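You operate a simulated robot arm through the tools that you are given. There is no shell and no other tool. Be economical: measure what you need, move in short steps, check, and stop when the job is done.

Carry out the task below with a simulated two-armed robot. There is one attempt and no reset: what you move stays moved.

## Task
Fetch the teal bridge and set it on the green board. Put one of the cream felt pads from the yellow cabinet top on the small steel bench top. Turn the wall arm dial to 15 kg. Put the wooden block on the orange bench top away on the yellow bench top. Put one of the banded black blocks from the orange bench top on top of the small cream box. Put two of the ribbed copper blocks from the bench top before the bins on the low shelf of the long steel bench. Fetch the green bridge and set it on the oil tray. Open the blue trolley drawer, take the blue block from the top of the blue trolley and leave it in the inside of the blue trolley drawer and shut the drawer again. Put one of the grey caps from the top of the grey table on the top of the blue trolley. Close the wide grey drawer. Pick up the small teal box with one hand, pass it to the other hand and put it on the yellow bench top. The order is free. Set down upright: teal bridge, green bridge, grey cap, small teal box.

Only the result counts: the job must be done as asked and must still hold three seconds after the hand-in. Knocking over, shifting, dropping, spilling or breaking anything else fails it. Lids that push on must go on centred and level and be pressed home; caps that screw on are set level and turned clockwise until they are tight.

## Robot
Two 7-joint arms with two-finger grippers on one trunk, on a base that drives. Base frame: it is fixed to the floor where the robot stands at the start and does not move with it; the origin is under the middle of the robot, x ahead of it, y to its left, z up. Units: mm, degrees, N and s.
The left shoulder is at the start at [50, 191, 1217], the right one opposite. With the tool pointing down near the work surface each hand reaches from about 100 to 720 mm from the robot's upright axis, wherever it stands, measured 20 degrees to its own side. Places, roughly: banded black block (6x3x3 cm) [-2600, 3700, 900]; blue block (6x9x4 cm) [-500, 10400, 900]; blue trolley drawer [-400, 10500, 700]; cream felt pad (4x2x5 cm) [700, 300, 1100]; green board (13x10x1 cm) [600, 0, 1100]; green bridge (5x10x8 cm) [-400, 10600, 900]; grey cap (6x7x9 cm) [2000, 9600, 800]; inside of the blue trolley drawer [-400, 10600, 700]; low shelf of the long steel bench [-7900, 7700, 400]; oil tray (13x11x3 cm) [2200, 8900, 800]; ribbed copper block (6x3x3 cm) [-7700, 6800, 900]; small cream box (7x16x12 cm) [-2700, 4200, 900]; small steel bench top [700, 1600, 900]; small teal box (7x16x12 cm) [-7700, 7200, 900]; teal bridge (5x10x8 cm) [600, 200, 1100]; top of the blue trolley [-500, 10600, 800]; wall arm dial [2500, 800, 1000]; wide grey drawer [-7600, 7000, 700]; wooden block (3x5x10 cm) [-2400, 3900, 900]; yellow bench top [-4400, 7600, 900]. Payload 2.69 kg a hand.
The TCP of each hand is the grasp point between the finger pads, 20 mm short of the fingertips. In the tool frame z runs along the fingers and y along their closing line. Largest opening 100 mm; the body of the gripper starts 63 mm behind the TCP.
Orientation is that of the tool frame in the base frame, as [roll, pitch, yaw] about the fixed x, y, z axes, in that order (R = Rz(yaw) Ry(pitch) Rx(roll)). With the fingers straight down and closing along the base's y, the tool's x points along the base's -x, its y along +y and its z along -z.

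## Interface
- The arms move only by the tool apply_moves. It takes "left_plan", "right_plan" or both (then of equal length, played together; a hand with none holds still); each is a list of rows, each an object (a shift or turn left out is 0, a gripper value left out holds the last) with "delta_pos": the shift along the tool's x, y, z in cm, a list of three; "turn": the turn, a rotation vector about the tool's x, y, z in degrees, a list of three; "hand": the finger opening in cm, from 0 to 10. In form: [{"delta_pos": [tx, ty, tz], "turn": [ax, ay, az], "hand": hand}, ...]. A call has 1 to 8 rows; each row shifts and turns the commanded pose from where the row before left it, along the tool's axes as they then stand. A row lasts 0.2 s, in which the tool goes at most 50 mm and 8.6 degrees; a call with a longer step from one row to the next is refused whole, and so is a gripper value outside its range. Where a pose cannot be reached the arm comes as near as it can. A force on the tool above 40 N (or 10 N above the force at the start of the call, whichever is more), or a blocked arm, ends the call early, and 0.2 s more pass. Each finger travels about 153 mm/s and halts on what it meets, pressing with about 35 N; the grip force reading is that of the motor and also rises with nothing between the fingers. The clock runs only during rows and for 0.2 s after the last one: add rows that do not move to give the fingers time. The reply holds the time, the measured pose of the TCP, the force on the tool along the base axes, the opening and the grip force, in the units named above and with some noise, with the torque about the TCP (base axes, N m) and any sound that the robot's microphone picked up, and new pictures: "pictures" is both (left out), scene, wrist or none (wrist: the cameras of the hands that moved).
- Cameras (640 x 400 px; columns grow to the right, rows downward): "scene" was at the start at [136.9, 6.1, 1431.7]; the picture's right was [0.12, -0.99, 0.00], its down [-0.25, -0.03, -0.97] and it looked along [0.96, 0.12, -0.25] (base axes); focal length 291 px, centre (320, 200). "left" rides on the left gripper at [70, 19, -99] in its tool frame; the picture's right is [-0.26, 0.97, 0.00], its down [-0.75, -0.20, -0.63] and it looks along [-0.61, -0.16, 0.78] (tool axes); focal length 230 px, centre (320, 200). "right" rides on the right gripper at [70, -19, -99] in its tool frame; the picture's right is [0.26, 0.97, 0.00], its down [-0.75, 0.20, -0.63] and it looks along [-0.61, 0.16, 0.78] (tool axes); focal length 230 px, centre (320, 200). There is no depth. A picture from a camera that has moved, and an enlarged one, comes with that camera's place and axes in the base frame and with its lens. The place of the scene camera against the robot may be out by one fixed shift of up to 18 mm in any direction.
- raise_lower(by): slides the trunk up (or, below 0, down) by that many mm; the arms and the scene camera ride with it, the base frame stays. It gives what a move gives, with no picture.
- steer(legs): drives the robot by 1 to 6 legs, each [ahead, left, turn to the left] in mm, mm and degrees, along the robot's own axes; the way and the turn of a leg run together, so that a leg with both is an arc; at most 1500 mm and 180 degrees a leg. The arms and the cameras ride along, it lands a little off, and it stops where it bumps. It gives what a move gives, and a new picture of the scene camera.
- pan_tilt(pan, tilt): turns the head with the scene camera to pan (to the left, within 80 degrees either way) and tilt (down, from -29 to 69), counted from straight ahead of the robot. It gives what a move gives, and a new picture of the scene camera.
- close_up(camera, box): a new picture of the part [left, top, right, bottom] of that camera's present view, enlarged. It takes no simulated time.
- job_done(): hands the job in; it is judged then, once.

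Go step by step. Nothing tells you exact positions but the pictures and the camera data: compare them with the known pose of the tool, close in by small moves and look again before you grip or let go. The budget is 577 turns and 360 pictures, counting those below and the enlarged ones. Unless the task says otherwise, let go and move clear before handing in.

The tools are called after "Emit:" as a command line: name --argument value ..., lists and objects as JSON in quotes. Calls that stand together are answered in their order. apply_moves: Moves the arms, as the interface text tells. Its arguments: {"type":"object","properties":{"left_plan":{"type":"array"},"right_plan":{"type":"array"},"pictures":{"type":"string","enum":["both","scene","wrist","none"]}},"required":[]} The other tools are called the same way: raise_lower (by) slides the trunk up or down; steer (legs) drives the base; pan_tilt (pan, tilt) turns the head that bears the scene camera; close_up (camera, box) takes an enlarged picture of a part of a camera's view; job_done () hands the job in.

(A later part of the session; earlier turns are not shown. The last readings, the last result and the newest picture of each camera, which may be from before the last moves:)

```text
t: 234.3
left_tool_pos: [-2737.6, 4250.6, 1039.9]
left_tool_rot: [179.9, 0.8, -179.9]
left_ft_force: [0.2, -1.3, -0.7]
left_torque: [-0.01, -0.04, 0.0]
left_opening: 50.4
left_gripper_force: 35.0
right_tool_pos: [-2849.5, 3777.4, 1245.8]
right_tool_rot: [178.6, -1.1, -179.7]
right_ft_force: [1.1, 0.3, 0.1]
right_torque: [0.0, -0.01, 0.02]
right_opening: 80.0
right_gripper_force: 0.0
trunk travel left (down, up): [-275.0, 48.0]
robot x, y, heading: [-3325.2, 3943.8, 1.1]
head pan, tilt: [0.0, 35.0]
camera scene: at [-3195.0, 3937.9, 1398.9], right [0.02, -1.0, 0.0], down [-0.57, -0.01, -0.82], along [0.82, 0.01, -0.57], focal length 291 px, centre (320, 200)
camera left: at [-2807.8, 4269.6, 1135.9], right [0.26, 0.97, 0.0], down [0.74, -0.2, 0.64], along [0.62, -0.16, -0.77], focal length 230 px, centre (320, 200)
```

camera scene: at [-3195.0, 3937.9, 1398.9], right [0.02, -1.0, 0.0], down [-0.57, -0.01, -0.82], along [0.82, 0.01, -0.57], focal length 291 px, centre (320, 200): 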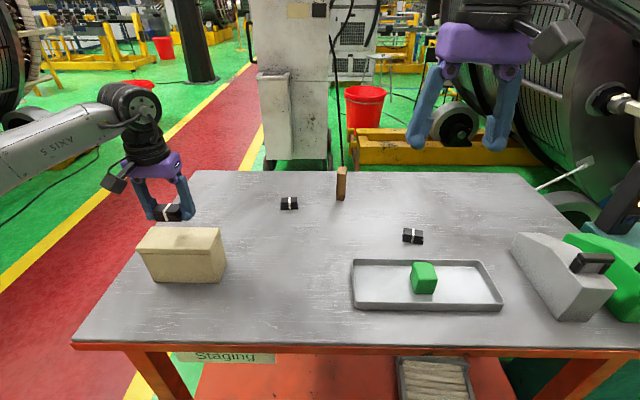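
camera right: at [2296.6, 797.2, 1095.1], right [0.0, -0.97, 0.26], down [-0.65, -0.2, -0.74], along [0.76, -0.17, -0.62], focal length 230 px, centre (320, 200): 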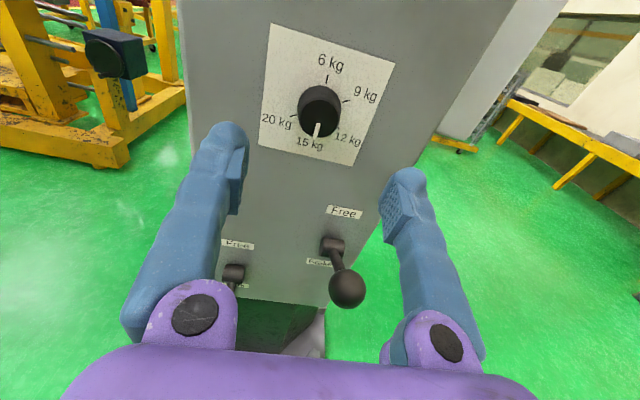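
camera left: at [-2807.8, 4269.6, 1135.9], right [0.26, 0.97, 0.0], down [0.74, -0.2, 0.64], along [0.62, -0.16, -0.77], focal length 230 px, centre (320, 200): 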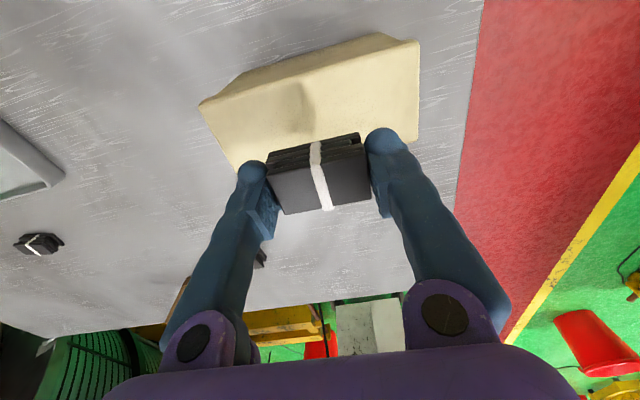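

Emit:
apply_moves --left_plan '[{"delta_pos": [0.7, -0.6, 2.0]}, {"delta_pos": [0, 0, 1.5]}, {"delta_pos": [0, 0, 0.5]}, {"delta_pos": [0, 0, 0.4]}, {"delta_pos": [0, 0, 0.4]}, {"delta_pos": [0, 0, 0.4]}, {"delta_pos": [0, 0, 0.4]}, {}]' --pictures "wrist"

```text
t: 236.2
left_tool_pos: [-2742.4, 4244.8, 990.4]
left_tool_rot: [-180.0, 1.6, -179.8]
left_ft_force: [-4.7, 0.8, 15.6]
left_torque: [0.2, 0.24, 0.03]
left_opening: 50.5
left_gripper_force: 34.8
right_tool_pos: [-2849.8, 3778.0, 1246.3]
right_tool_rot: [178.5, -1.1, -179.6]
right_ft_force: [-0.1, 1.1, -0.8]
right_torque: [0.04, -0.01, -0.05]
right_opening: 79.8
right_gripper_force: 0.1
trunk travel left (down, up): [-275.0, 48.0]
robot x, y, heading: [-3327.2, 3945.7, 0.9]
head pan, tilt: [0.0, 35.0]
stopped in row 8 (left hand): the force on the tool passed its limit at 41 N (the readings are from after the stop); the commanded pose is now the measured one
camera left: at [-2813.7, 4263.4, 1086.7], right [0.25, 0.97, 0.0], down [0.73, -0.2, 0.65], along [0.63, -0.16, -0.76], focal length 230 px, centre (320, 200)
```

left: 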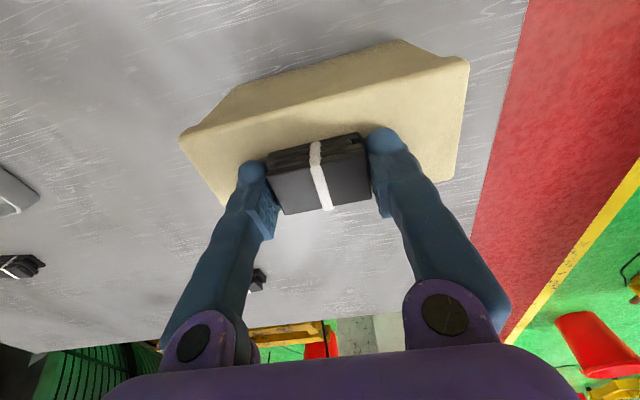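

Centred on the box. Release and lift.

Emit:
apply_moves --left_plan '[{"delta_pos": [0, 0, -0.1]}, {"hand": 6}, {"hand": 6.5}, {"hand": 6.5}, {"delta_pos": [0, 0, -2]}, {"delta_pos": [0, 0, -5]}, {"delta_pos": [0, 0, -5]}, {}]' --pictures "both"

```text
t: 238.0
left_tool_pos: [-2745.5, 4246.0, 1106.9]
left_tool_rot: [-179.8, 1.3, -179.8]
left_ft_force: [-0.4, 0.4, -0.3]
left_torque: [-0.02, 0.02, -0.01]
left_opening: 64.8
left_gripper_force: 0.1
right_tool_pos: [-2849.7, 3777.3, 1245.5]
right_tool_rot: [178.6, -1.2, -179.7]
right_ft_force: [0.7, 0.8, -0.1]
right_torque: [0.03, 0.01, 0.0]
right_opening: 80.2
right_gripper_force: 0.1
trunk travel left (down, up): [-275.0, 48.0]
robot x, y, heading: [-3327.7, 3943.1, 0.8]
head pan, tilt: [0.0, 35.0]
camera scene: at [-3194.7, 3938.4, 1398.8], right [0.02, -1.0, 0.0], down [-0.57, -0.01, -0.82], along [0.82, 0.01, -0.57], focal length 291 px, centre (320, 200)
camera left: at [-2816.3, 4263.7, 1204.4], right [0.25, 0.97, 0.0], down [0.74, -0.2, 0.65], along [0.63, -0.16, -0.76], focal length 230 px, centre (320, 200)
```

scene: 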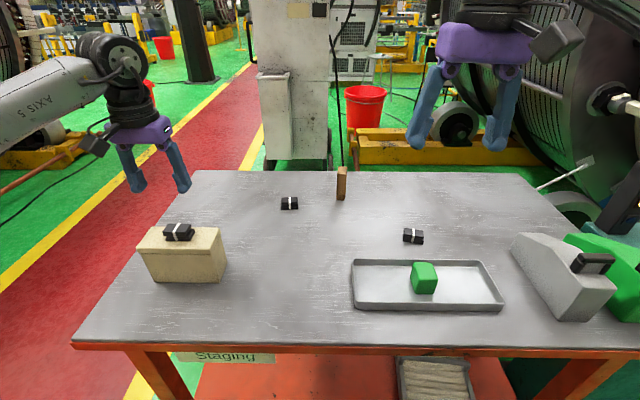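
left: 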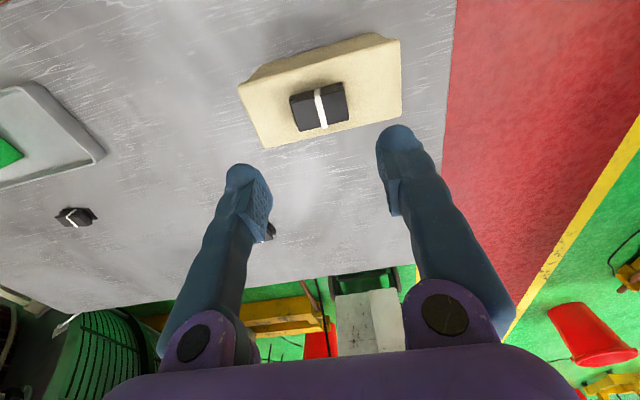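

The block sits well on the cream box. The wooden block is far back (≈ −2426, 3883), so I retract and drive round the walkway end of the bench to its other side.

Emit:
apply_moves --left_plan '[{"delta_pos": [0, 0, -4.5]}, {"delta_pos": [2, 0, -4]}, {"delta_pos": [4, -1, -2]}, {"delta_pos": [4, -2, -2]}, {"delta_pos": [4, -2, -2]}, {"delta_pos": [2, -2, 0]}]' --pictures "none"

Emit:
steer --legs '[[0, 1050, 0], [1450, 0, 0], [250, 0, 0], [0, 0, 179]]'

Emit:
pan_tilt --pan 20 --tilt 25

```text
t: 239.4
left_tool_pos: [-2908.1, 4176.5, 1248.7]
left_tool_rot: [-179.8, 1.4, -179.9]
left_ft_force: [-0.9, -0.6, -0.6]
left_torque: [0.03, 0.02, 0.0]
left_opening: 65.3
left_gripper_force: 0.0
right_tool_pos: [-2849.6, 3776.1, 1244.7]
right_tool_rot: [178.5, -1.2, -179.7]
right_ft_force: [0.6, -0.7, 0.9]
right_torque: [0.0, -0.01, -0.02]
right_opening: 80.2
right_gripper_force: 0.0
trunk travel left (down, up): [-275.0, 48.0]
robot x, y, heading: [-3325.5, 3940.5, 0.7]
head pan, tilt: [0.0, 35.0]
```

```text
t: 264.5
left_tool_pos: [-2059.2, 4778.1, 1248.9]
left_tool_rot: [-179.8, 1.4, -2.0]
left_ft_force: [0.2, 0.3, 0.3]
left_torque: [-0.03, 0.02, 0.01]
left_opening: 65.0
left_gripper_force: 0.1
right_tool_pos: [-2104.3, 5179.1, 1245.4]
right_tool_rot: [178.6, -1.2, -1.9]
right_ft_force: [-0.5, 1.1, 0.6]
right_torque: [-0.01, 0.01, -0.01]
right_opening: 79.8
right_gripper_force: 0.0
trunk travel left (down, up): [-275.0, 48.0]
robot x, y, heading: [-1630.2, 4997.1, 178.8]
head pan, tilt: [0.0, 35.0]
camera scene: at [-1756.0, 4995.4, 1398.9], right [0.02, 1.0, 0.0], down [0.57, -0.01, -0.82], along [-0.82, 0.02, -0.57], focal length 291 px, centre (320, 200)
```

scene: 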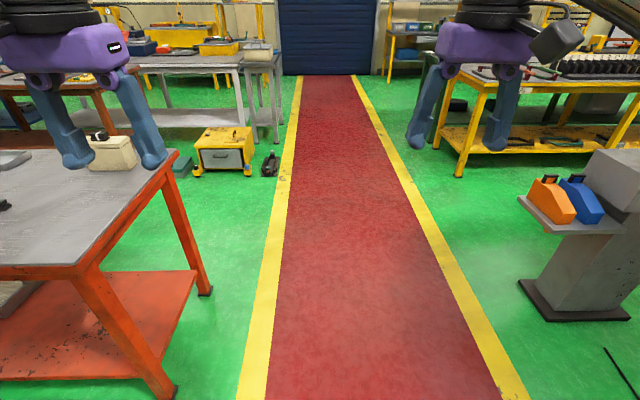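

```text
t: 265.3
left_tool_pos: [-2059.2, 4779.5, 1249.1]
left_tool_rot: [-179.9, 1.4, -1.9]
left_ft_force: [0.4, 0.0, 0.6]
left_torque: [0.01, 0.01, -0.01]
left_opening: 65.2
left_gripper_force: 0.1
right_tool_pos: [-2103.5, 5179.7, 1246.5]
right_tool_rot: [178.6, -1.3, -1.8]
right_ft_force: [0.1, -0.6, -0.1]
right_torque: [0.01, -0.02, 0.02]
right_opening: 80.0
right_gripper_force: 0.2
trunk travel left (down, up): [-275.0, 48.0]
robot x, y, heading: [-1630.5, 4996.7, 178.8]
head pan, tilt: [20.0, 25.0]
camera scene: at [-1755.2, 4964.0, 1414.6], right [-0.32, 0.95, 0.0], down [0.4, 0.14, -0.91], along [-0.86, -0.29, -0.42], focal length 291 px, centre (320, 200)
```

scene: 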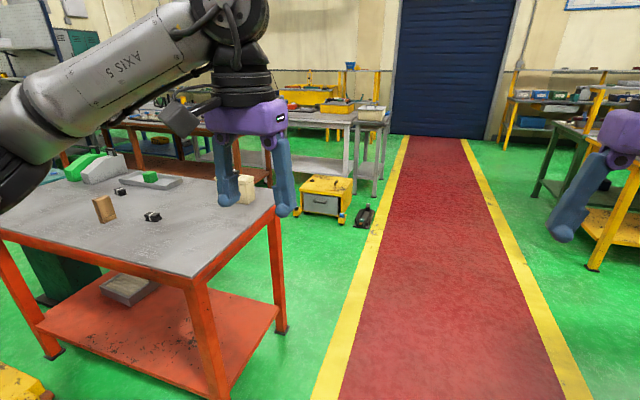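

Emit:
steer --legs '[[0, 950, 0], [130, 0, 0]]'

Emit:
pan_tilt --pan 0 --tilt 35

```text
t: 274.9
left_tool_pos: [-2210.2, 3825.8, 1249.2]
left_tool_rot: [-180.0, 1.4, -2.0]
left_ft_force: [-0.8, 0.1, -1.2]
left_torque: [0.01, -0.04, 0.01]
left_opening: 65.2
left_gripper_force: 0.0
right_tool_pos: [-2253.3, 4225.9, 1245.2]
right_tool_rot: [178.7, -1.2, -1.9]
right_ft_force: [0.1, 0.3, -0.2]
right_torque: [0.03, 0.01, 0.0]
right_opening: 80.0
right_gripper_force: 0.2
trunk travel left (down, up): [-275.0, 48.0]
robot x, y, heading: [-1778.5, 4042.9, 178.6]
head pan, tilt: [20.0, 25.0]
camera scene: at [-1905.4, 4009.0, 1414.6], right [-0.32, 0.95, 0.0], down [0.4, 0.14, -0.91], along [-0.86, -0.29, -0.42], focal length 291 px, centre (320, 200)
```

scene: 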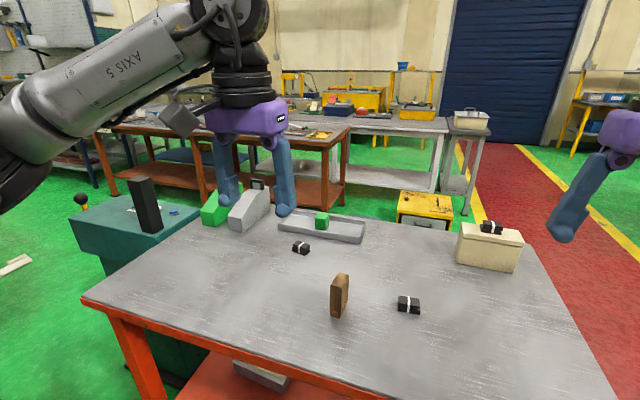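

```text
t: 275.8
left_tool_pos: [-2210.0, 3823.8, 1248.1]
left_tool_rot: [-179.9, 1.4, -2.1]
left_ft_force: [-0.3, 0.0, -0.3]
left_torque: [-0.02, 0.0, -0.01]
left_opening: 65.1
left_gripper_force: 0.0
right_tool_pos: [-2251.4, 4224.8, 1244.8]
right_tool_rot: [178.6, -1.1, -1.9]
right_ft_force: [-0.3, -0.3, 0.3]
right_torque: [0.02, -0.03, 0.02]
right_opening: 79.9
right_gripper_force: 0.1
trunk travel left (down, up): [-275.0, 48.0]
robot x, y, heading: [-1780.8, 4043.2, 178.9]
head pan, tilt: [0.0, 35.0]
camera scene: at [-1905.3, 4040.4, 1399.0], right [0.02, 1.0, 0.0], down [0.57, -0.01, -0.82], along [-0.82, 0.02, -0.57], focal length 291 px, centre (320, 200)
```

scene: 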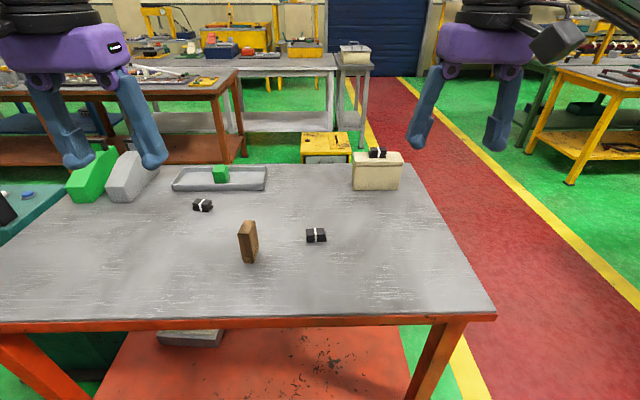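

I bring the left hand over the wooden block at about (−2407, 3879).

Emit:
apply_moves --left_plan '[{"delta_pos": [-3.5, -1.0, 2.6], "hand": 8}, {"delta_pos": [-3.5, -1.0, 2.6]}, {"delta_pos": [-3.5, -1.0, 2.6]}, {"delta_pos": [-3.5, -1.0, 2.6]}, {"delta_pos": [-3.5, -1.0, 2.6], "turn": [0.2, 1.4, 0]}, {}]' --pictures "wrist"

```text
t: 277.2
left_tool_pos: [-2386.3, 3880.3, 1122.7]
left_tool_rot: [-179.7, -0.1, -2.1]
left_ft_force: [0.0, -0.9, 0.0]
left_torque: [0.01, 0.03, -0.02]
left_opening: 80.2
left_gripper_force: 0.2
right_tool_pos: [-2252.0, 4225.1, 1245.6]
right_tool_rot: [178.7, -1.2, -1.9]
right_ft_force: [0.4, -0.2, 0.1]
right_torque: [0.01, 0.03, 0.01]
right_opening: 80.0
right_gripper_force: 0.0
trunk travel left (down, up): [-275.0, 48.0]
robot x, y, heading: [-1784.7, 4044.0, 178.6]
head pan, tilt: [0.0, 35.0]
camera left: at [-2317.1, 3858.8, 1220.9], right [-0.29, -0.96, -0.01], down [-0.74, 0.22, 0.63], along [-0.6, 0.19, -0.78], focal length 230 px, centre (320, 200)
```

left: 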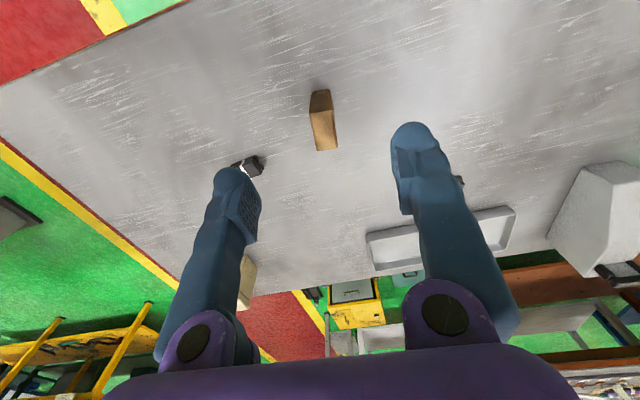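

Emit:
close_up --camera "left" --box '[280, 70, 376, 160]'

```text
4.44 times, centred on (328, 115) of left
camera zoom: at [-2317.1, 3858.8, 1220.9], right [-0.29, -0.96, -0.01], down [-0.74, 0.22, 0.63], along [-0.6, 0.19, -0.78], focal length 1022 px, centre (284, 578)
```

zoom: 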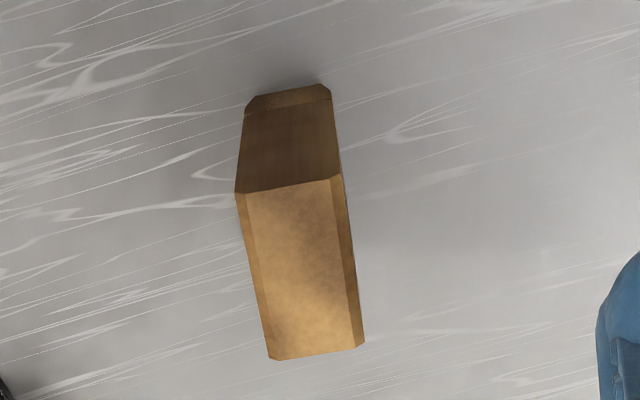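

Emit:
apply_moves --left_plan '[{"delta_pos": [-2.1, -0.4, 4.0], "turn": [0, 0, 3]}, {"delta_pos": [-2.1, -0.4, 4.0], "turn": [0, 0, 3]}, {"delta_pos": [0, 0, 4.0]}, {"delta_pos": [0, 0, 3.0]}, {}]' --pictures "wrist"

```text
t: 278.4
left_tool_pos: [-2427.5, 3892.0, 973.1]
left_tool_rot: [-179.8, 0.1, -8.1]
left_ft_force: [0.3, -0.2, 0.6]
left_torque: [0.01, 0.01, 0.02]
left_opening: 79.9
left_gripper_force: 0.1
right_tool_pos: [-2251.1, 4224.8, 1245.3]
right_tool_rot: [178.6, -1.2, -1.8]
right_ft_force: [0.2, 0.6, -0.8]
right_torque: [0.0, -0.01, 0.01]
right_opening: 80.0
right_gripper_force: 0.1
trunk travel left (down, up): [-275.0, 48.0]
robot x, y, heading: [-1781.4, 4038.3, 178.7]
head pan, tilt: [0.0, 35.0]
camera left: at [-2360.9, 3864.0, 1071.0], right [-0.39, -0.92, 0.0], down [-0.71, 0.3, 0.63], along [-0.58, 0.25, -0.78], focal length 230 px, centre (320, 200)
```

left: 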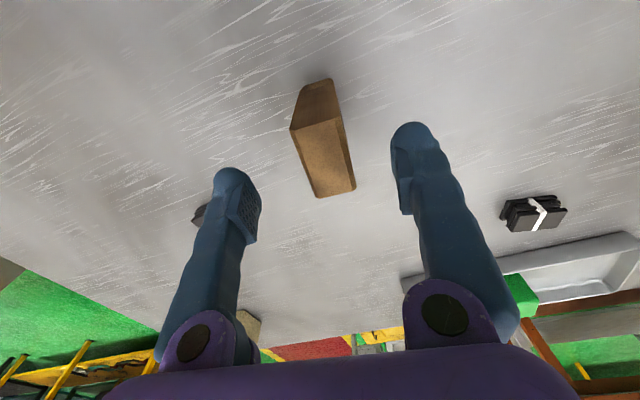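

Aligned. Lower and grip.

Emit:
apply_moves --left_plan '[{"delta_pos": [0, 0, 4.0]}, {"delta_pos": [0, 0, 3.2]}, {"hand": 5}, {"hand": 3.2}, {"hand": 2.3}, {"hand": 2}, {"hand": 2}, {}]' --pictures "wrist"

```text
t: 280.2
left_tool_pos: [-2426.8, 3892.4, 900.7]
left_tool_rot: [-179.7, 0.0, -8.0]
left_ft_force: [0.6, 1.3, -0.1]
left_torque: [0.02, -0.02, 0.01]
left_opening: 26.7
left_gripper_force: 34.8
right_tool_pos: [-2252.6, 4225.1, 1245.2]
right_tool_rot: [178.5, -1.3, -1.9]
right_ft_force: [-0.3, -0.1, 0.4]
right_torque: [-0.01, 0.02, -0.01]
right_opening: 80.1
right_gripper_force: 0.0
trunk travel left (down, up): [-275.0, 48.0]
robot x, y, heading: [-1778.2, 4043.3, 178.6]
head pan, tilt: [0.0, 35.0]
camera left: at [-2360.7, 3864.8, 998.9], right [-0.39, -0.92, -0.01], down [-0.72, 0.3, 0.63], along [-0.58, 0.25, -0.78], focal length 230 px, centre (320, 200)
```

left: 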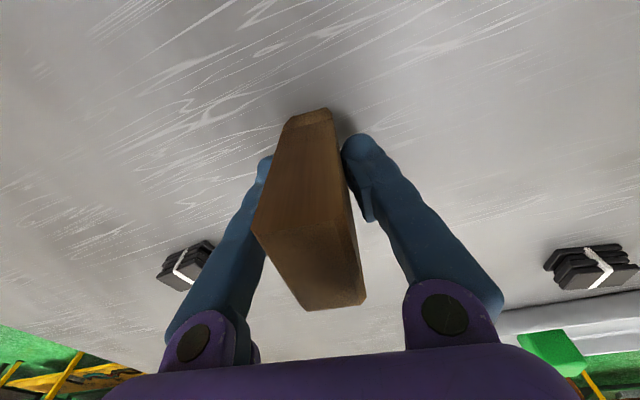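

Wooden block gripped. I lift, retract, and drive via the walkway toward the yellow bench.

Emit:
apply_moves --left_plan '[{"delta_pos": [0, 0, -4.5]}, {"delta_pos": [0, 0, -4.8]}, {"delta_pos": [0, 0, -4.8]}, {"delta_pos": [0, 0, -4.8]}, {"delta_pos": [0, 0, -4.8]}, {"delta_pos": [0, 0, -4.8]}, {"delta_pos": [4.5, 0, -2]}, {"delta_pos": [4.5, 0, -2]}]' --pictures "none"

Emit:
apply_moves --left_plan '[{"delta_pos": [4.5, 0, 0]}, {"delta_pos": [4.5, 0, 0]}, {"delta_pos": [2, 0, 0], "turn": [0, 0, -7]}, {}]' --pictures "none"

Emit:
steer --legs '[[0, -1150, 0], [1400, 0, 0], [0, 0, -50]]'

Emit:
pan_tilt --pan 0 --tilt 15

```text
t: 282.0
left_tool_pos: [-2335.9, 3876.9, 1226.7]
left_tool_rot: [-179.7, 0.1, -8.0]
left_ft_force: [0.7, -0.5, -0.9]
left_torque: [-0.01, 0.01, -0.02]
left_opening: 26.9
left_gripper_force: 34.9
right_tool_pos: [-2251.8, 4226.3, 1246.1]
right_tool_rot: [178.6, -1.1, -1.9]
right_ft_force: [-0.6, -0.3, -0.2]
right_torque: [0.0, 0.0, -0.02]
right_opening: 80.1
right_gripper_force: 0.0
trunk travel left (down, up): [-275.0, 48.0]
robot x, y, heading: [-1780.2, 4039.7, 178.6]
head pan, tilt: [0.0, 35.0]
```

```text
t: 283.0
left_tool_pos: [-2228.1, 3862.2, 1225.2]
left_tool_rot: [-179.7, 0.0, -0.9]
left_ft_force: [-0.4, -0.4, -0.6]
left_torque: [-0.02, 0.02, 0.02]
left_opening: 26.7
left_gripper_force: 34.5
right_tool_pos: [-2252.8, 4224.8, 1245.6]
right_tool_rot: [178.6, -1.2, -1.9]
right_ft_force: [0.8, -0.4, -0.3]
right_torque: [-0.01, -0.01, 0.01]
right_opening: 80.1
right_gripper_force: 0.0
trunk travel left (down, up): [-275.0, 48.0]
robot x, y, heading: [-1780.2, 4041.6, 178.7]
head pan, tilt: [0.0, 35.0]
```

```text
t: 302.2
left_tool_pos: [-3572.5, 5471.8, 1225.9]
left_tool_rot: [-179.7, -0.1, -51.6]
left_ft_force: [0.6, 0.0, -0.7]
left_torque: [0.03, -0.01, 0.0]
left_opening: 26.5
left_gripper_force: 34.8
right_tool_pos: [-3308.4, 5719.7, 1245.2]
right_tool_rot: [178.6, -1.2, -52.4]
right_ft_force: [-0.3, -0.4, -0.3]
right_torque: [-0.01, 0.0, 0.03]
right_opening: 80.0
right_gripper_force: 0.1
trunk travel left (down, up): [-275.0, 48.0]
robot x, y, heading: [-3145.0, 5236.3, 127.9]
head pan, tilt: [0.0, 35.0]
camera scene: at [-3224.6, 5335.6, 1398.9], right [0.79, 0.62, 0.0], down [0.35, -0.45, -0.82], along [-0.51, 0.64, -0.57], focal length 291 px, centre (320, 200)
```

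scene: 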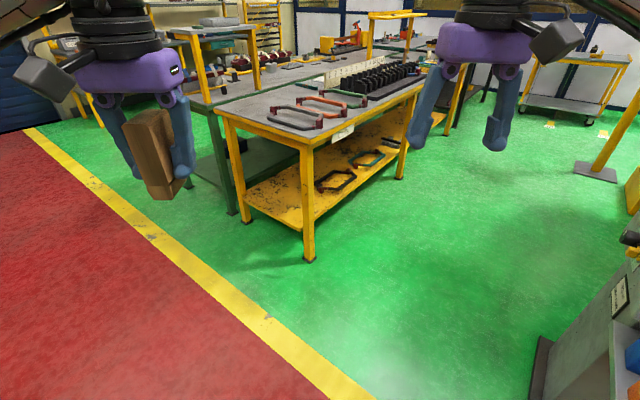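

```text
t: 303.0
left_tool_pos: [-3572.1, 5470.6, 1224.7]
left_tool_rot: [-179.6, 0.1, -51.5]
left_ft_force: [1.1, 0.6, -1.3]
left_torque: [-0.01, -0.02, 0.0]
left_opening: 26.7
left_gripper_force: 34.9
right_tool_pos: [-3309.0, 5718.0, 1245.5]
right_tool_rot: [178.6, -1.2, -52.5]
right_ft_force: [0.6, 0.5, 0.1]
right_torque: [-0.02, 0.03, -0.02]
right_opening: 80.1
right_gripper_force: 0.0
trunk travel left (down, up): [-275.0, 48.0]
robot x, y, heading: [-3153.1, 5241.6, 128.4]
head pan, tilt: [0.0, 15.0]
camera scene: at [-3228.1, 5339.8, 1430.8], right [0.79, 0.62, 0.0], down [0.16, -0.2, -0.97], along [-0.6, 0.76, -0.26], focal length 291 px, centre (320, 200)
```

scene: 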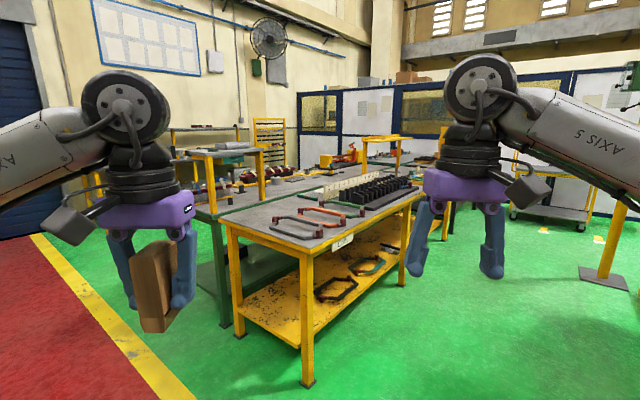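

The yellow bench's near legs are at x ≈ −4090, y 6320 and 7635. I turn to face it and strafe along to see the part near y 7600.

Emit:
steer --legs '[[0, 0, 51.5], [280, 0, 0], [0, -1400, 0], [0, -700, 0]]'

Emit:
pan_tilt --pan 0 --tilt 25

```text
t: 325.6
left_tool_pos: [-3852.2, 7163.4, 1224.9]
left_tool_rot: [-179.7, -0.1, -0.3]
left_ft_force: [-0.3, -0.9, 0.0]
left_torque: [0.0, -0.02, -0.01]
left_opening: 26.7
left_gripper_force: 35.2
right_tool_pos: [-3881.3, 7523.6, 1245.1]
right_tool_rot: [178.6, -1.2, -1.1]
right_ft_force: [0.7, 0.2, -0.7]
right_torque: [0.01, 0.0, -0.02]
right_opening: 80.2
right_gripper_force: 0.0
trunk travel left (down, up): [-275.0, 48.0]
robot x, y, heading: [-3410.4, 7350.8, 179.2]
head pan, tilt: [0.0, 15.0]
camera scene: at [-3537.4, 7343.6, 1430.9], right [0.01, 1.0, 0.0], down [0.26, 0.0, -0.97], along [-0.97, 0.01, -0.26], focal length 291 px, centre (320, 200)
```

scene: 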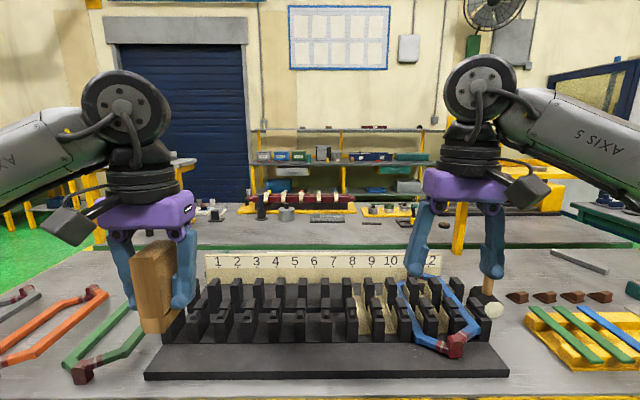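

```text
t: 326.3
left_tool_pos: [-3851.8, 7164.0, 1225.9]
left_tool_rot: [-179.7, 0.0, -0.3]
left_ft_force: [0.8, 0.2, -0.5]
left_torque: [0.0, 0.01, -0.02]
left_opening: 26.7
left_gripper_force: 35.4
right_tool_pos: [-3880.5, 7523.0, 1245.0]
right_tool_rot: [178.6, -1.2, -1.1]
right_ft_force: [-0.7, -0.1, 0.3]
right_torque: [-0.02, 0.01, -0.03]
right_opening: 80.2
right_gripper_force: 0.1
trunk travel left (down, up): [-275.0, 48.0]
robot x, y, heading: [-3406.5, 7346.5, 179.5]
head pan, tilt: [0.0, 25.0]
camera scene: at [-3536.1, 7343.5, 1414.7], right [0.01, 1.0, 0.0], down [0.42, 0.0, -0.91], along [-0.91, 0.01, -0.42], focal length 291 px, centre (320, 200)
```

scene: 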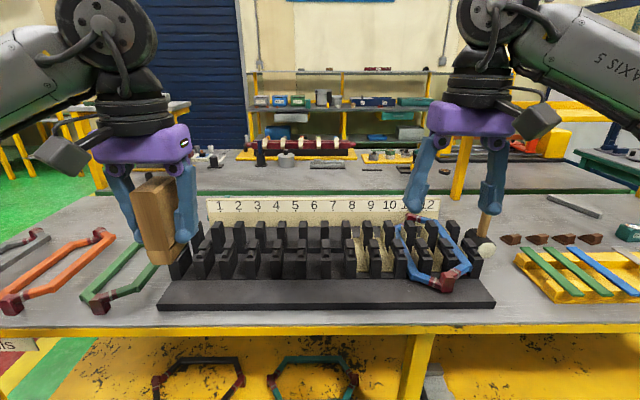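

One long bench with items; I look to the right for free table space.

Emit:
pan_tilt --pan -40 --tilt 25

Emit:
pan_tilt --pan 45 --tilt 25

```text
t: 327.4
left_tool_pos: [-3852.7, 7161.5, 1224.6]
left_tool_rot: [-179.7, 0.0, -0.4]
left_ft_force: [-0.2, -0.5, -1.2]
left_torque: [0.01, -0.04, -0.01]
left_opening: 26.5
left_gripper_force: 35.1
right_tool_pos: [-3881.7, 7524.0, 1245.5]
right_tool_rot: [178.6, -1.2, -1.0]
right_ft_force: [0.8, -0.4, -0.6]
right_torque: [0.0, -0.03, 0.02]
right_opening: 79.8
right_gripper_force: 0.1
trunk travel left (down, up): [-275.0, 48.0]
robot x, y, heading: [-3410.3, 7346.8, 179.5]
head pan, tilt: [-40.0, 25.0]
camera scene: at [-3514.1, 7402.5, 1414.7], right [0.65, 0.76, 0.0], down [0.32, -0.27, -0.91], along [-0.69, 0.59, -0.42], focal length 291 px, centre (320, 200)
```

scene: 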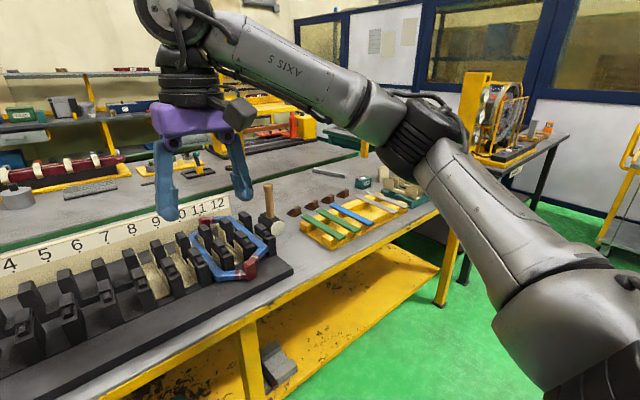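

```text
t: 328.9
left_tool_pos: [-3853.0, 7162.9, 1225.7]
left_tool_rot: [-179.7, 0.0, -0.2]
left_ft_force: [-0.3, 0.7, -0.6]
left_torque: [0.02, -0.05, 0.0]
left_opening: 26.8
left_gripper_force: 35.5
right_tool_pos: [-3881.0, 7522.8, 1245.8]
right_tool_rot: [178.6, -1.1, -1.1]
right_ft_force: [-0.2, 0.0, 0.3]
right_torque: [0.01, 0.0, -0.02]
right_opening: 80.0
right_gripper_force: 0.0
trunk travel left (down, up): [-275.0, 48.0]
robot x, y, heading: [-3410.4, 7347.3, 179.2]
head pan, tilt: [45.0, 25.0]
camera scene: at [-3509.9, 7278.2, 1414.7], right [-0.7, 0.71, 0.0], down [0.3, 0.3, -0.91], along [-0.65, -0.63, -0.42], focal length 291 px, centre (320, 200)
```

scene: 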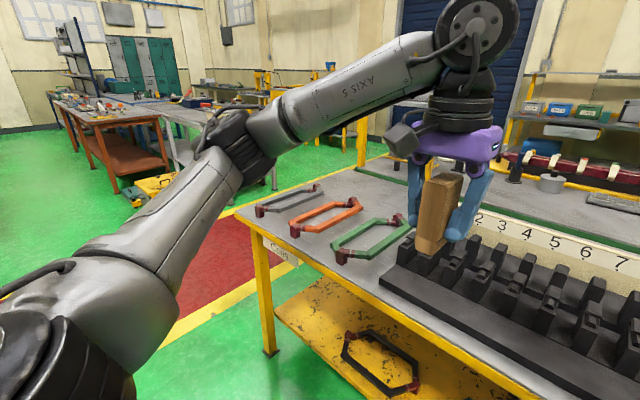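

Emit:
steer --legs '[[0, -800, 0]]'

Emit:
pan_tilt --pan 0 --tilt 28

```text
t: 336.4
left_tool_pos: [-3842.8, 7966.6, 1225.4]
left_tool_rot: [-179.7, -0.1, -0.5]
left_ft_force: [0.5, 0.2, -0.2]
left_torque: [0.02, -0.02, -0.01]
left_opening: 26.7
left_gripper_force: 34.4
right_tool_pos: [-3870.6, 8329.1, 1246.2]
right_tool_rot: [178.6, -1.2, -1.3]
right_ft_force: [0.2, 1.1, 0.1]
right_torque: [-0.02, 0.01, -0.04]
right_opening: 80.1
right_gripper_force: 0.1
trunk travel left (down, up): [-275.0, 48.0]
robot x, y, heading: [-3398.6, 8149.6, 179.2]
head pan, tilt: [45.0, 25.0]
camera scene: at [-3500.6, 8081.9, 1414.7], right [-0.7, 0.72, 0.0], down [0.3, 0.29, -0.91], along [-0.65, -0.63, -0.42], focal length 291 px, centre (320, 200)
```

scene: 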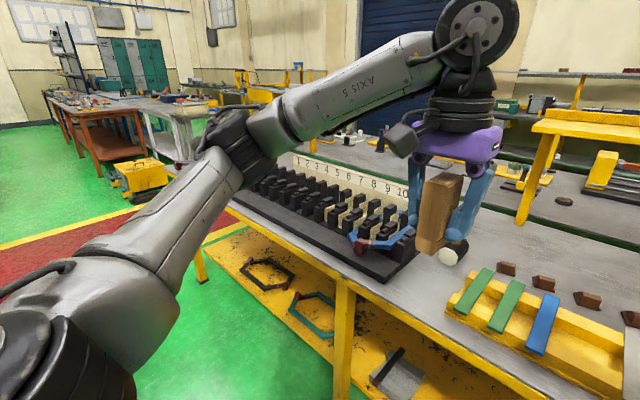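

```text
t: 337.5
left_tool_pos: [-3844.4, 7967.6, 1225.2]
left_tool_rot: [-179.7, -0.1, -0.5]
left_ft_force: [-0.1, 0.3, -0.9]
left_torque: [-0.02, 0.0, -0.04]
left_opening: 26.9
left_gripper_force: 35.3
right_tool_pos: [-3871.4, 8328.0, 1246.9]
right_tool_rot: [178.6, -1.2, -1.3]
right_ft_force: [0.5, 0.0, -0.4]
right_torque: [0.03, 0.01, -0.02]
right_opening: 80.0
right_gripper_force: 0.1
trunk travel left (down, up): [-275.0, 48.0]
robot x, y, heading: [-3395.3, 8148.2, 179.2]
head pan, tilt: [0.0, 28.0]
camera scene: at [-3525.8, 8147.2, 1409.9], right [0.01, 1.0, 0.0], down [0.47, -0.01, -0.88], along [-0.88, 0.01, -0.47], focal length 291 px, centre (320, 200)
```

scene: 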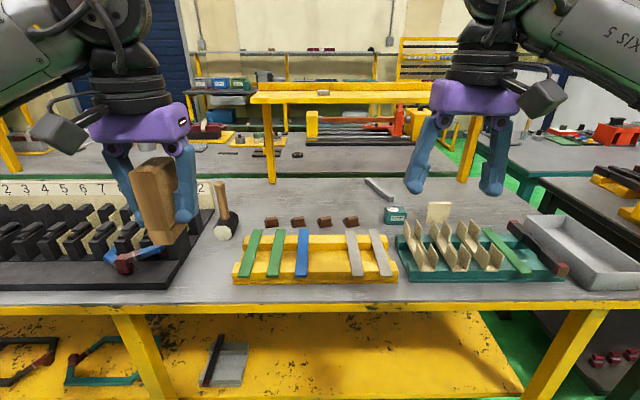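

This part of the bench is crowded except far at the back. The free patch behind the hacksaws at the bench's near end (≈ −4580, 6480) can be reached from the walkway, so I go there.

Emit:
steer --legs '[[0, 1400, 0], [0, 1350, 0], [0, 0, -89], [0, 1080, 0]]'

Emit:
pan_tilt --pan 0 --tilt 25

```text
t: 374.8
left_tool_pos: [-4721.0, 5824.3, 1225.7]
left_tool_rot: [-179.7, 0.0, -88.8]
left_ft_force: [0.0, -0.2, -1.1]
left_torque: [-0.02, -0.03, -0.04]
left_opening: 26.6
left_gripper_force: 34.5
right_tool_pos: [-4360.2, 5862.9, 1246.3]
right_tool_rot: [178.7, -1.2, -89.7]
right_ft_force: [0.5, 0.1, 0.2]
right_torque: [0.0, 0.01, 0.02]
right_opening: 80.0
right_gripper_force: 0.1
trunk travel left (down, up): [-275.0, 48.0]
robot x, y, heading: [-4523.2, 5386.5, 90.8]
head pan, tilt: [0.0, 28.0]
camera scene: at [-4521.7, 5511.7, 1409.9], right [1.0, 0.02, 0.0], down [0.01, -0.47, -0.88], along [-0.01, 0.88, -0.47], focal length 291 px, centre (320, 200)
```

scene: 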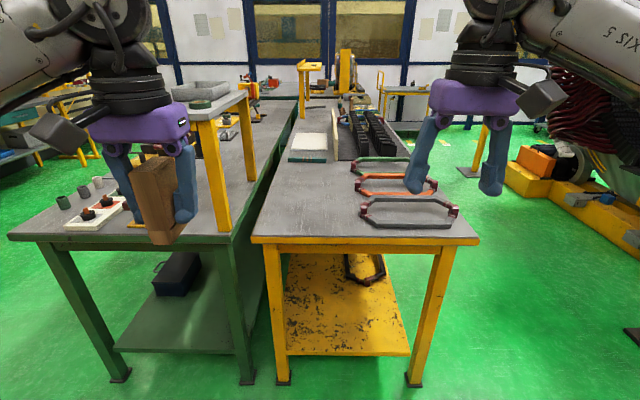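

```text
t: 375.4
left_tool_pos: [-4719.9, 5825.0, 1225.7]
left_tool_rot: [-179.7, -0.1, -88.8]
left_ft_force: [0.7, 0.2, -0.5]
left_torque: [0.02, 0.01, -0.02]
left_opening: 26.9
left_gripper_force: 35.1
right_tool_pos: [-4360.1, 5863.6, 1245.9]
right_tool_rot: [178.6, -1.2, -89.7]
right_ft_force: [-0.4, 0.1, -0.4]
right_torque: [0.01, -0.01, -0.02]
right_opening: 80.0
right_gripper_force: 0.0
trunk travel left (down, up): [-275.0, 48.0]
robot x, y, heading: [-4523.6, 5386.3, 91.0]
head pan, tilt: [0.0, 25.0]
camera scene: at [-4521.6, 5512.7, 1414.6], right [1.0, 0.02, 0.0], down [0.01, -0.42, -0.91], along [-0.01, 0.91, -0.42], focal length 291 px, centre (320, 200)
```

scene: 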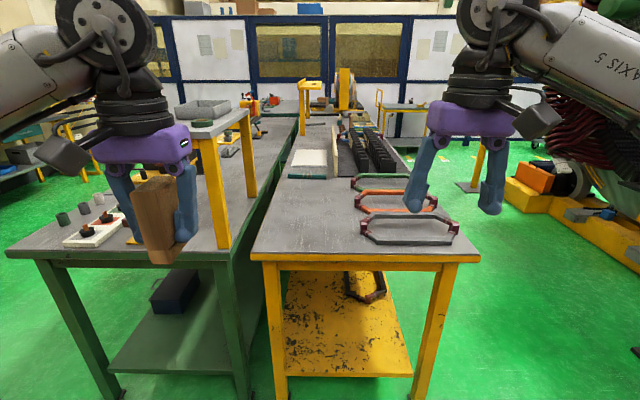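

The near end of the yellow bench has a wide free patch at left. I drive closer and lower the wooden block there.

Emit:
steer --legs '[[470, 0, 0]]'

Emit:
apply_moves --left_plan '[{"delta_pos": [-3, 2.0, 2]}, {"delta_pos": [-3.5, 2, 2]}, {"delta_pos": [-3.5, 2, 2]}, {"delta_pos": [-2, 2, 3]}, {}]' --pictures "both"

```text
t: 378.2
left_tool_pos: [-4727.3, 6293.0, 1224.5]
left_tool_rot: [-179.7, 0.0, -88.9]
left_ft_force: [0.0, -0.1, -1.2]
left_torque: [0.0, -0.02, 0.0]
left_opening: 26.8
left_gripper_force: 35.0
right_tool_pos: [-4367.0, 6331.0, 1245.4]
right_tool_rot: [178.6, -1.2, -89.7]
right_ft_force: [-0.4, 0.2, -0.3]
right_torque: [0.01, -0.02, 0.01]
right_opening: 79.8
right_gripper_force: 0.0
trunk travel left (down, up): [-275.0, 48.0]
robot x, y, heading: [-4532.8, 5853.2, 90.5]
head pan, tilt: [0.0, 25.0]
camera scene: at [-4528.6, 5980.7, 1414.6], right [1.0, 0.01, 0.0], down [0.01, -0.42, -0.91], along [-0.01, 0.91, -0.42], focal length 291 px, centre (320, 200)
```

scene: 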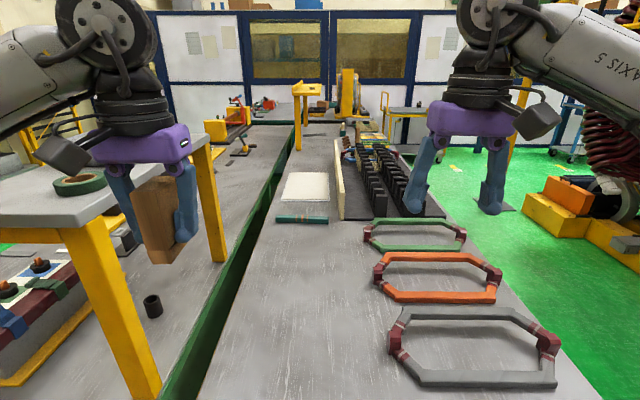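

```text
t: 379.2
left_tool_pos: [-4787.4, 6396.8, 1158.6]
left_tool_rot: [-179.2, 0.5, -90.3]
left_ft_force: [22.8, -15.2, 14.1]
left_torque: [0.8, 2.54, 1.0]
left_opening: 26.6
left_gripper_force: 35.5
right_tool_pos: [-4364.8, 6327.9, 1245.1]
right_tool_rot: [178.6, -1.0, -89.8]
right_ft_force: [-2.2, 1.3, 0.9]
right_torque: [-0.04, -0.08, 0.01]
right_opening: 80.1
right_gripper_force: 0.0
trunk travel left (down, up): [-275.0, 48.0]
robot x, y, heading: [-4529.9, 5852.9, 90.9]
head pan, tilt: [0.0, 25.0]
stopped in row 4 (left hand): the force on the tool passed its limit at 66 N (the readings are from after the stop); the commanded pose is now the measured one
camera scene: at [-4526.9, 5977.9, 1415.1], right [1.0, 0.01, 0.0], down [0.0, -0.42, -0.91], along [-0.01, 0.91, -0.42], focal length 291 px, centre (320, 200)
camera left: at [-4807.6, 6325.9, 1256.1], right [-0.96, 0.26, -0.01], down [0.2, 0.74, 0.64], along [0.18, 0.61, -0.77], focal length 230 px, centre (320, 200)
```

scene: 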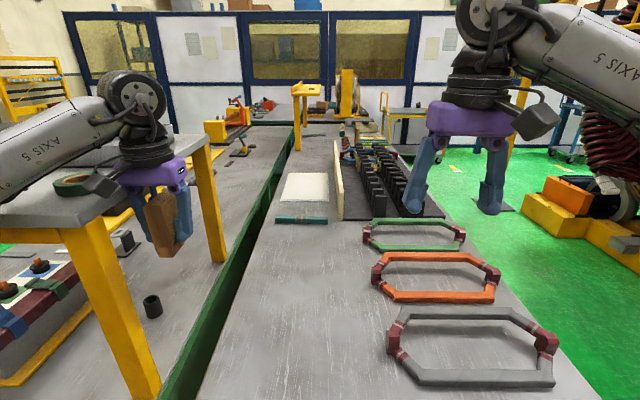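
left: 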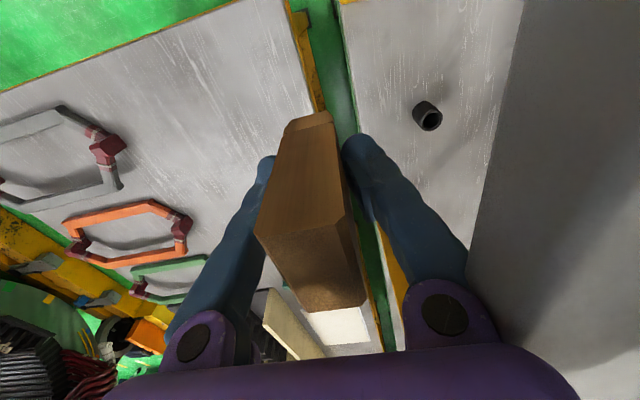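

I moved the wrong way and touched the shelf on the neighbouring table (it looks unmoved). Backing off to the right over the yellow bench.

Emit:
apply_moves --left_plan '[{"delta_pos": [0, -3, 0], "turn": [-0.5, 0.5, 0]}, {"delta_pos": [0, -4, 0]}, {"delta_pos": [0, -4, 0]}, {"delta_pos": [-1, -4, 0]}, {"delta_pos": [-2, -3, 2]}, {"delta_pos": [0, 0, 4]}, {}]' --pictures "both"

```text
t: 380.8
left_tool_pos: [-4604.7, 6423.8, 1101.4]
left_tool_rot: [179.8, 0.3, -89.9]
left_ft_force: [0.6, 0.1, -0.9]
left_torque: [0.02, 0.01, -0.03]
left_opening: 26.7
left_gripper_force: 35.0
right_tool_pos: [-4358.6, 6323.5, 1248.0]
right_tool_rot: [178.2, -0.8, -89.8]
right_ft_force: [1.4, 0.2, 0.5]
right_torque: [0.02, -0.01, -0.01]
right_opening: 79.9
right_gripper_force: 0.2
trunk travel left (down, up): [-275.0, 48.0]
robot x, y, heading: [-4529.5, 5852.4, 90.7]
head pan, tilt: [0.0, 25.0]
camera scene: at [-4519.6, 5972.5, 1416.0], right [1.0, 0.01, -0.01], down [0.0, -0.42, -0.91], along [-0.01, 0.91, -0.42], focal length 291 px, centre (320, 200)
camera left: at [-4622.6, 6353.2, 1199.4], right [-0.97, 0.26, 0.01], down [0.2, 0.75, 0.63], along [0.16, 0.61, -0.77], focal length 230 px, centre (320, 200)
```

scene: 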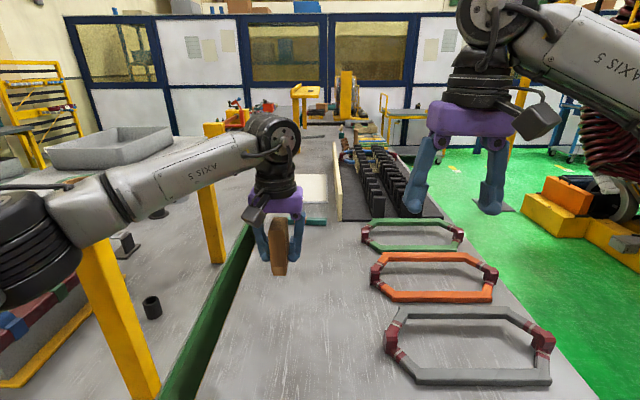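
left: 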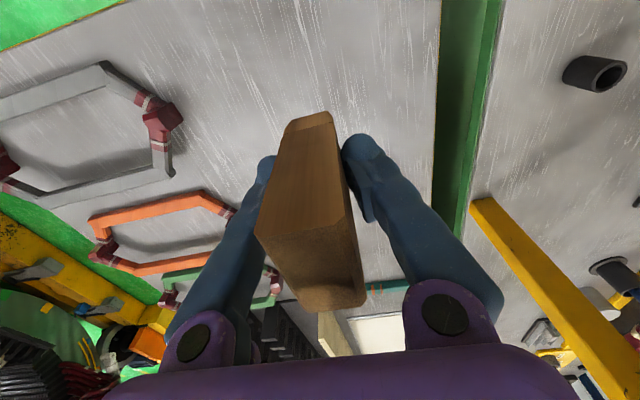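

The left forearm seems to be very near the neighbour's shelf. I raise the trunk and the hand before going on.

Emit:
raise_lower --by 48

Emit:
apply_moves --left_plan '[{"delta_pos": [0, 0, -4]}, {"delta_pos": [0, 0, -4]}, {"delta_pos": [3, -1, -2]}, {"delta_pos": [4, -1, 0]}, {"delta_pos": [4, -1, 0]}, {}]' --pictures "scene"

```text
t: 381.7
left_tool_pos: [-4613.8, 6430.8, 1141.2]
left_tool_rot: [-179.8, -0.3, -89.8]
left_ft_force: [0.1, -0.6, -1.0]
left_torque: [0.0, 0.0, 0.02]
left_opening: 26.6
left_gripper_force: 35.1
right_tool_pos: [-4366.6, 6330.9, 1292.7]
right_tool_rot: [178.6, -1.3, -89.8]
right_ft_force: [-0.3, 0.2, -0.6]
right_torque: [-0.03, -0.01, 0.02]
right_opening: 80.0
right_gripper_force: 0.0
trunk travel left (down, up): [-323.0, 0.0]
robot x, y, heading: [-4532.7, 5855.5, 90.5]
head pan, tilt: [0.0, 25.0]
```

```text
t: 383.1
left_tool_pos: [-4582.5, 6320.3, 1242.2]
left_tool_rot: [-179.7, -0.3, -89.8]
left_ft_force: [-0.6, 0.3, -1.2]
left_torque: [-0.02, 0.0, -0.05]
left_opening: 26.9
left_gripper_force: 35.1
right_tool_pos: [-4366.6, 6330.4, 1293.4]
right_tool_rot: [178.7, -1.2, -89.8]
right_ft_force: [0.7, -0.7, -0.2]
right_torque: [-0.02, 0.03, 0.02]
right_opening: 80.0
right_gripper_force: 0.0
trunk travel left (down, up): [-323.0, 0.0]
robot x, y, heading: [-4531.1, 5852.2, 90.8]
head pan, tilt: [0.0, 25.0]
camera scene: at [-4528.3, 5980.8, 1462.2], right [1.0, 0.01, 0.0], down [0.01, -0.42, -0.91], along [-0.01, 0.91, -0.42], focal length 291 px, centre (320, 200)
```

scene: 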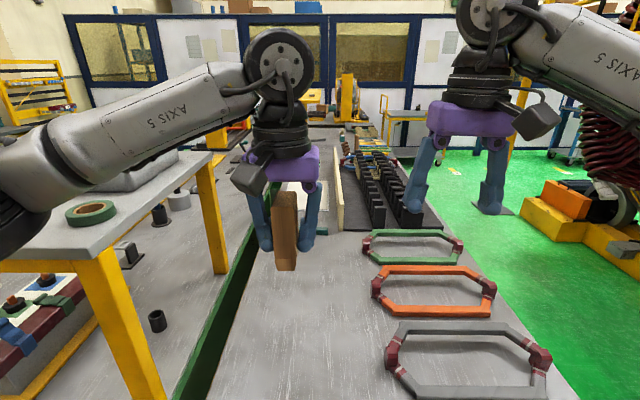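

Shelf and its tape roll look unmoved. I shift the base 200 mm to the right for clearance and bring the block over the free patch again.

Emit:
steer --legs '[[0, -200, 0]]'

Emit:
apply_moves --left_plan '[{"delta_pos": [-2.2, 3.6, 0]}, {"delta_pos": [-2.2, 3.6, 0]}, {"delta_pos": [-2.2, 3.6, 0]}, {"delta_pos": [-2.2, 3.6, 0]}, {"delta_pos": [-2.2, 1.6, 3]}, {"delta_pos": [0, 0, 4.5]}, {"delta_pos": [0, 0, 4.5]}, {}]' --pictures "both"

```text
t: 385.5
left_tool_pos: [-4379.6, 6323.9, 1242.4]
left_tool_rot: [-179.9, -0.3, -90.0]
left_ft_force: [0.4, 0.2, -0.7]
left_torque: [0.01, 0.01, -0.01]
left_opening: 26.5
left_gripper_force: 35.2
right_tool_pos: [-4164.1, 6332.2, 1293.3]
right_tool_rot: [178.6, -1.2, -89.8]
right_ft_force: [0.6, -1.0, -0.1]
right_torque: [0.0, 0.03, -0.02]
right_opening: 80.2
right_gripper_force: 0.1
trunk travel left (down, up): [-323.0, 0.0]
robot x, y, heading: [-4331.2, 5855.6, 90.7]
head pan, tilt: [0.0, 25.0]
camera scene: at [-4326.6, 5983.0, 1462.2], right [1.0, 0.01, 0.0], down [0.01, -0.42, -0.91], along [-0.01, 0.91, -0.42], focal length 291 px, centre (320, 200)
```

scene: 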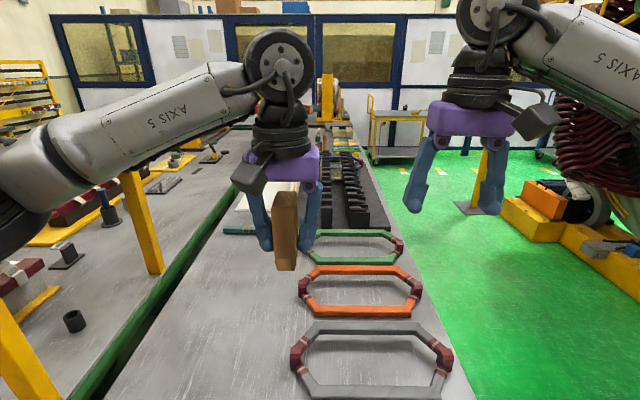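

```text
t: 387.3
left_tool_pos: [-4539.1, 6431.0, 1121.9]
left_tool_rot: [-179.8, -0.2, -89.9]
left_ft_force: [0.0, -0.7, -1.4]
left_torque: [-0.02, -0.04, -0.01]
left_opening: 26.6
left_gripper_force: 34.9
right_tool_pos: [-4164.3, 6332.5, 1293.4]
right_tool_rot: [178.6, -1.2, -89.8]
right_ft_force: [0.4, 0.2, 0.6]
right_torque: [0.0, 0.0, -0.02]
right_opening: 80.0
right_gripper_force: 0.0
trunk travel left (down, up): [-323.0, 0.0]
robot x, y, heading: [-4327.3, 5855.7, 90.5]
head pan, tilt: [0.0, 25.0]
camera scene: at [-4326.5, 5982.6, 1462.3], right [1.0, 0.01, 0.0], down [0.01, -0.42, -0.91], along [-0.01, 0.91, -0.42], focal length 291 px, centre (320, 200)
camera left: at [-4558.3, 6363.2, 1220.1], right [-0.97, 0.26, 0.0], down [0.2, 0.75, 0.63], along [0.16, 0.61, -0.78], focal length 230 px, centre (320, 200)
```

scene: 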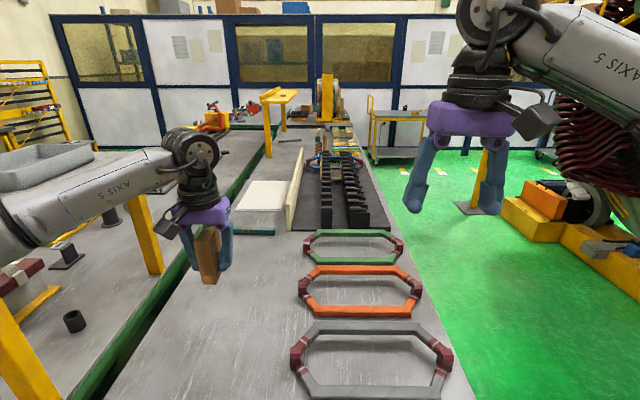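
left: 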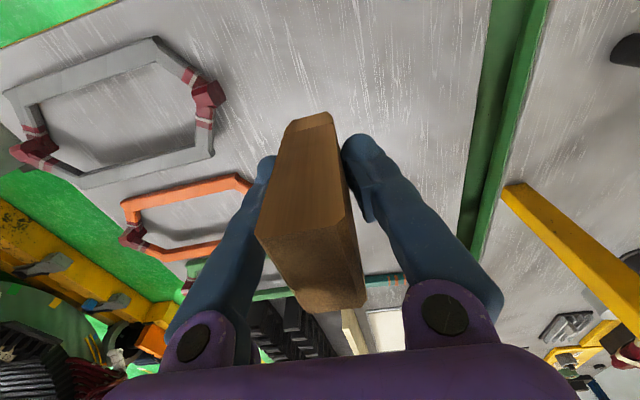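

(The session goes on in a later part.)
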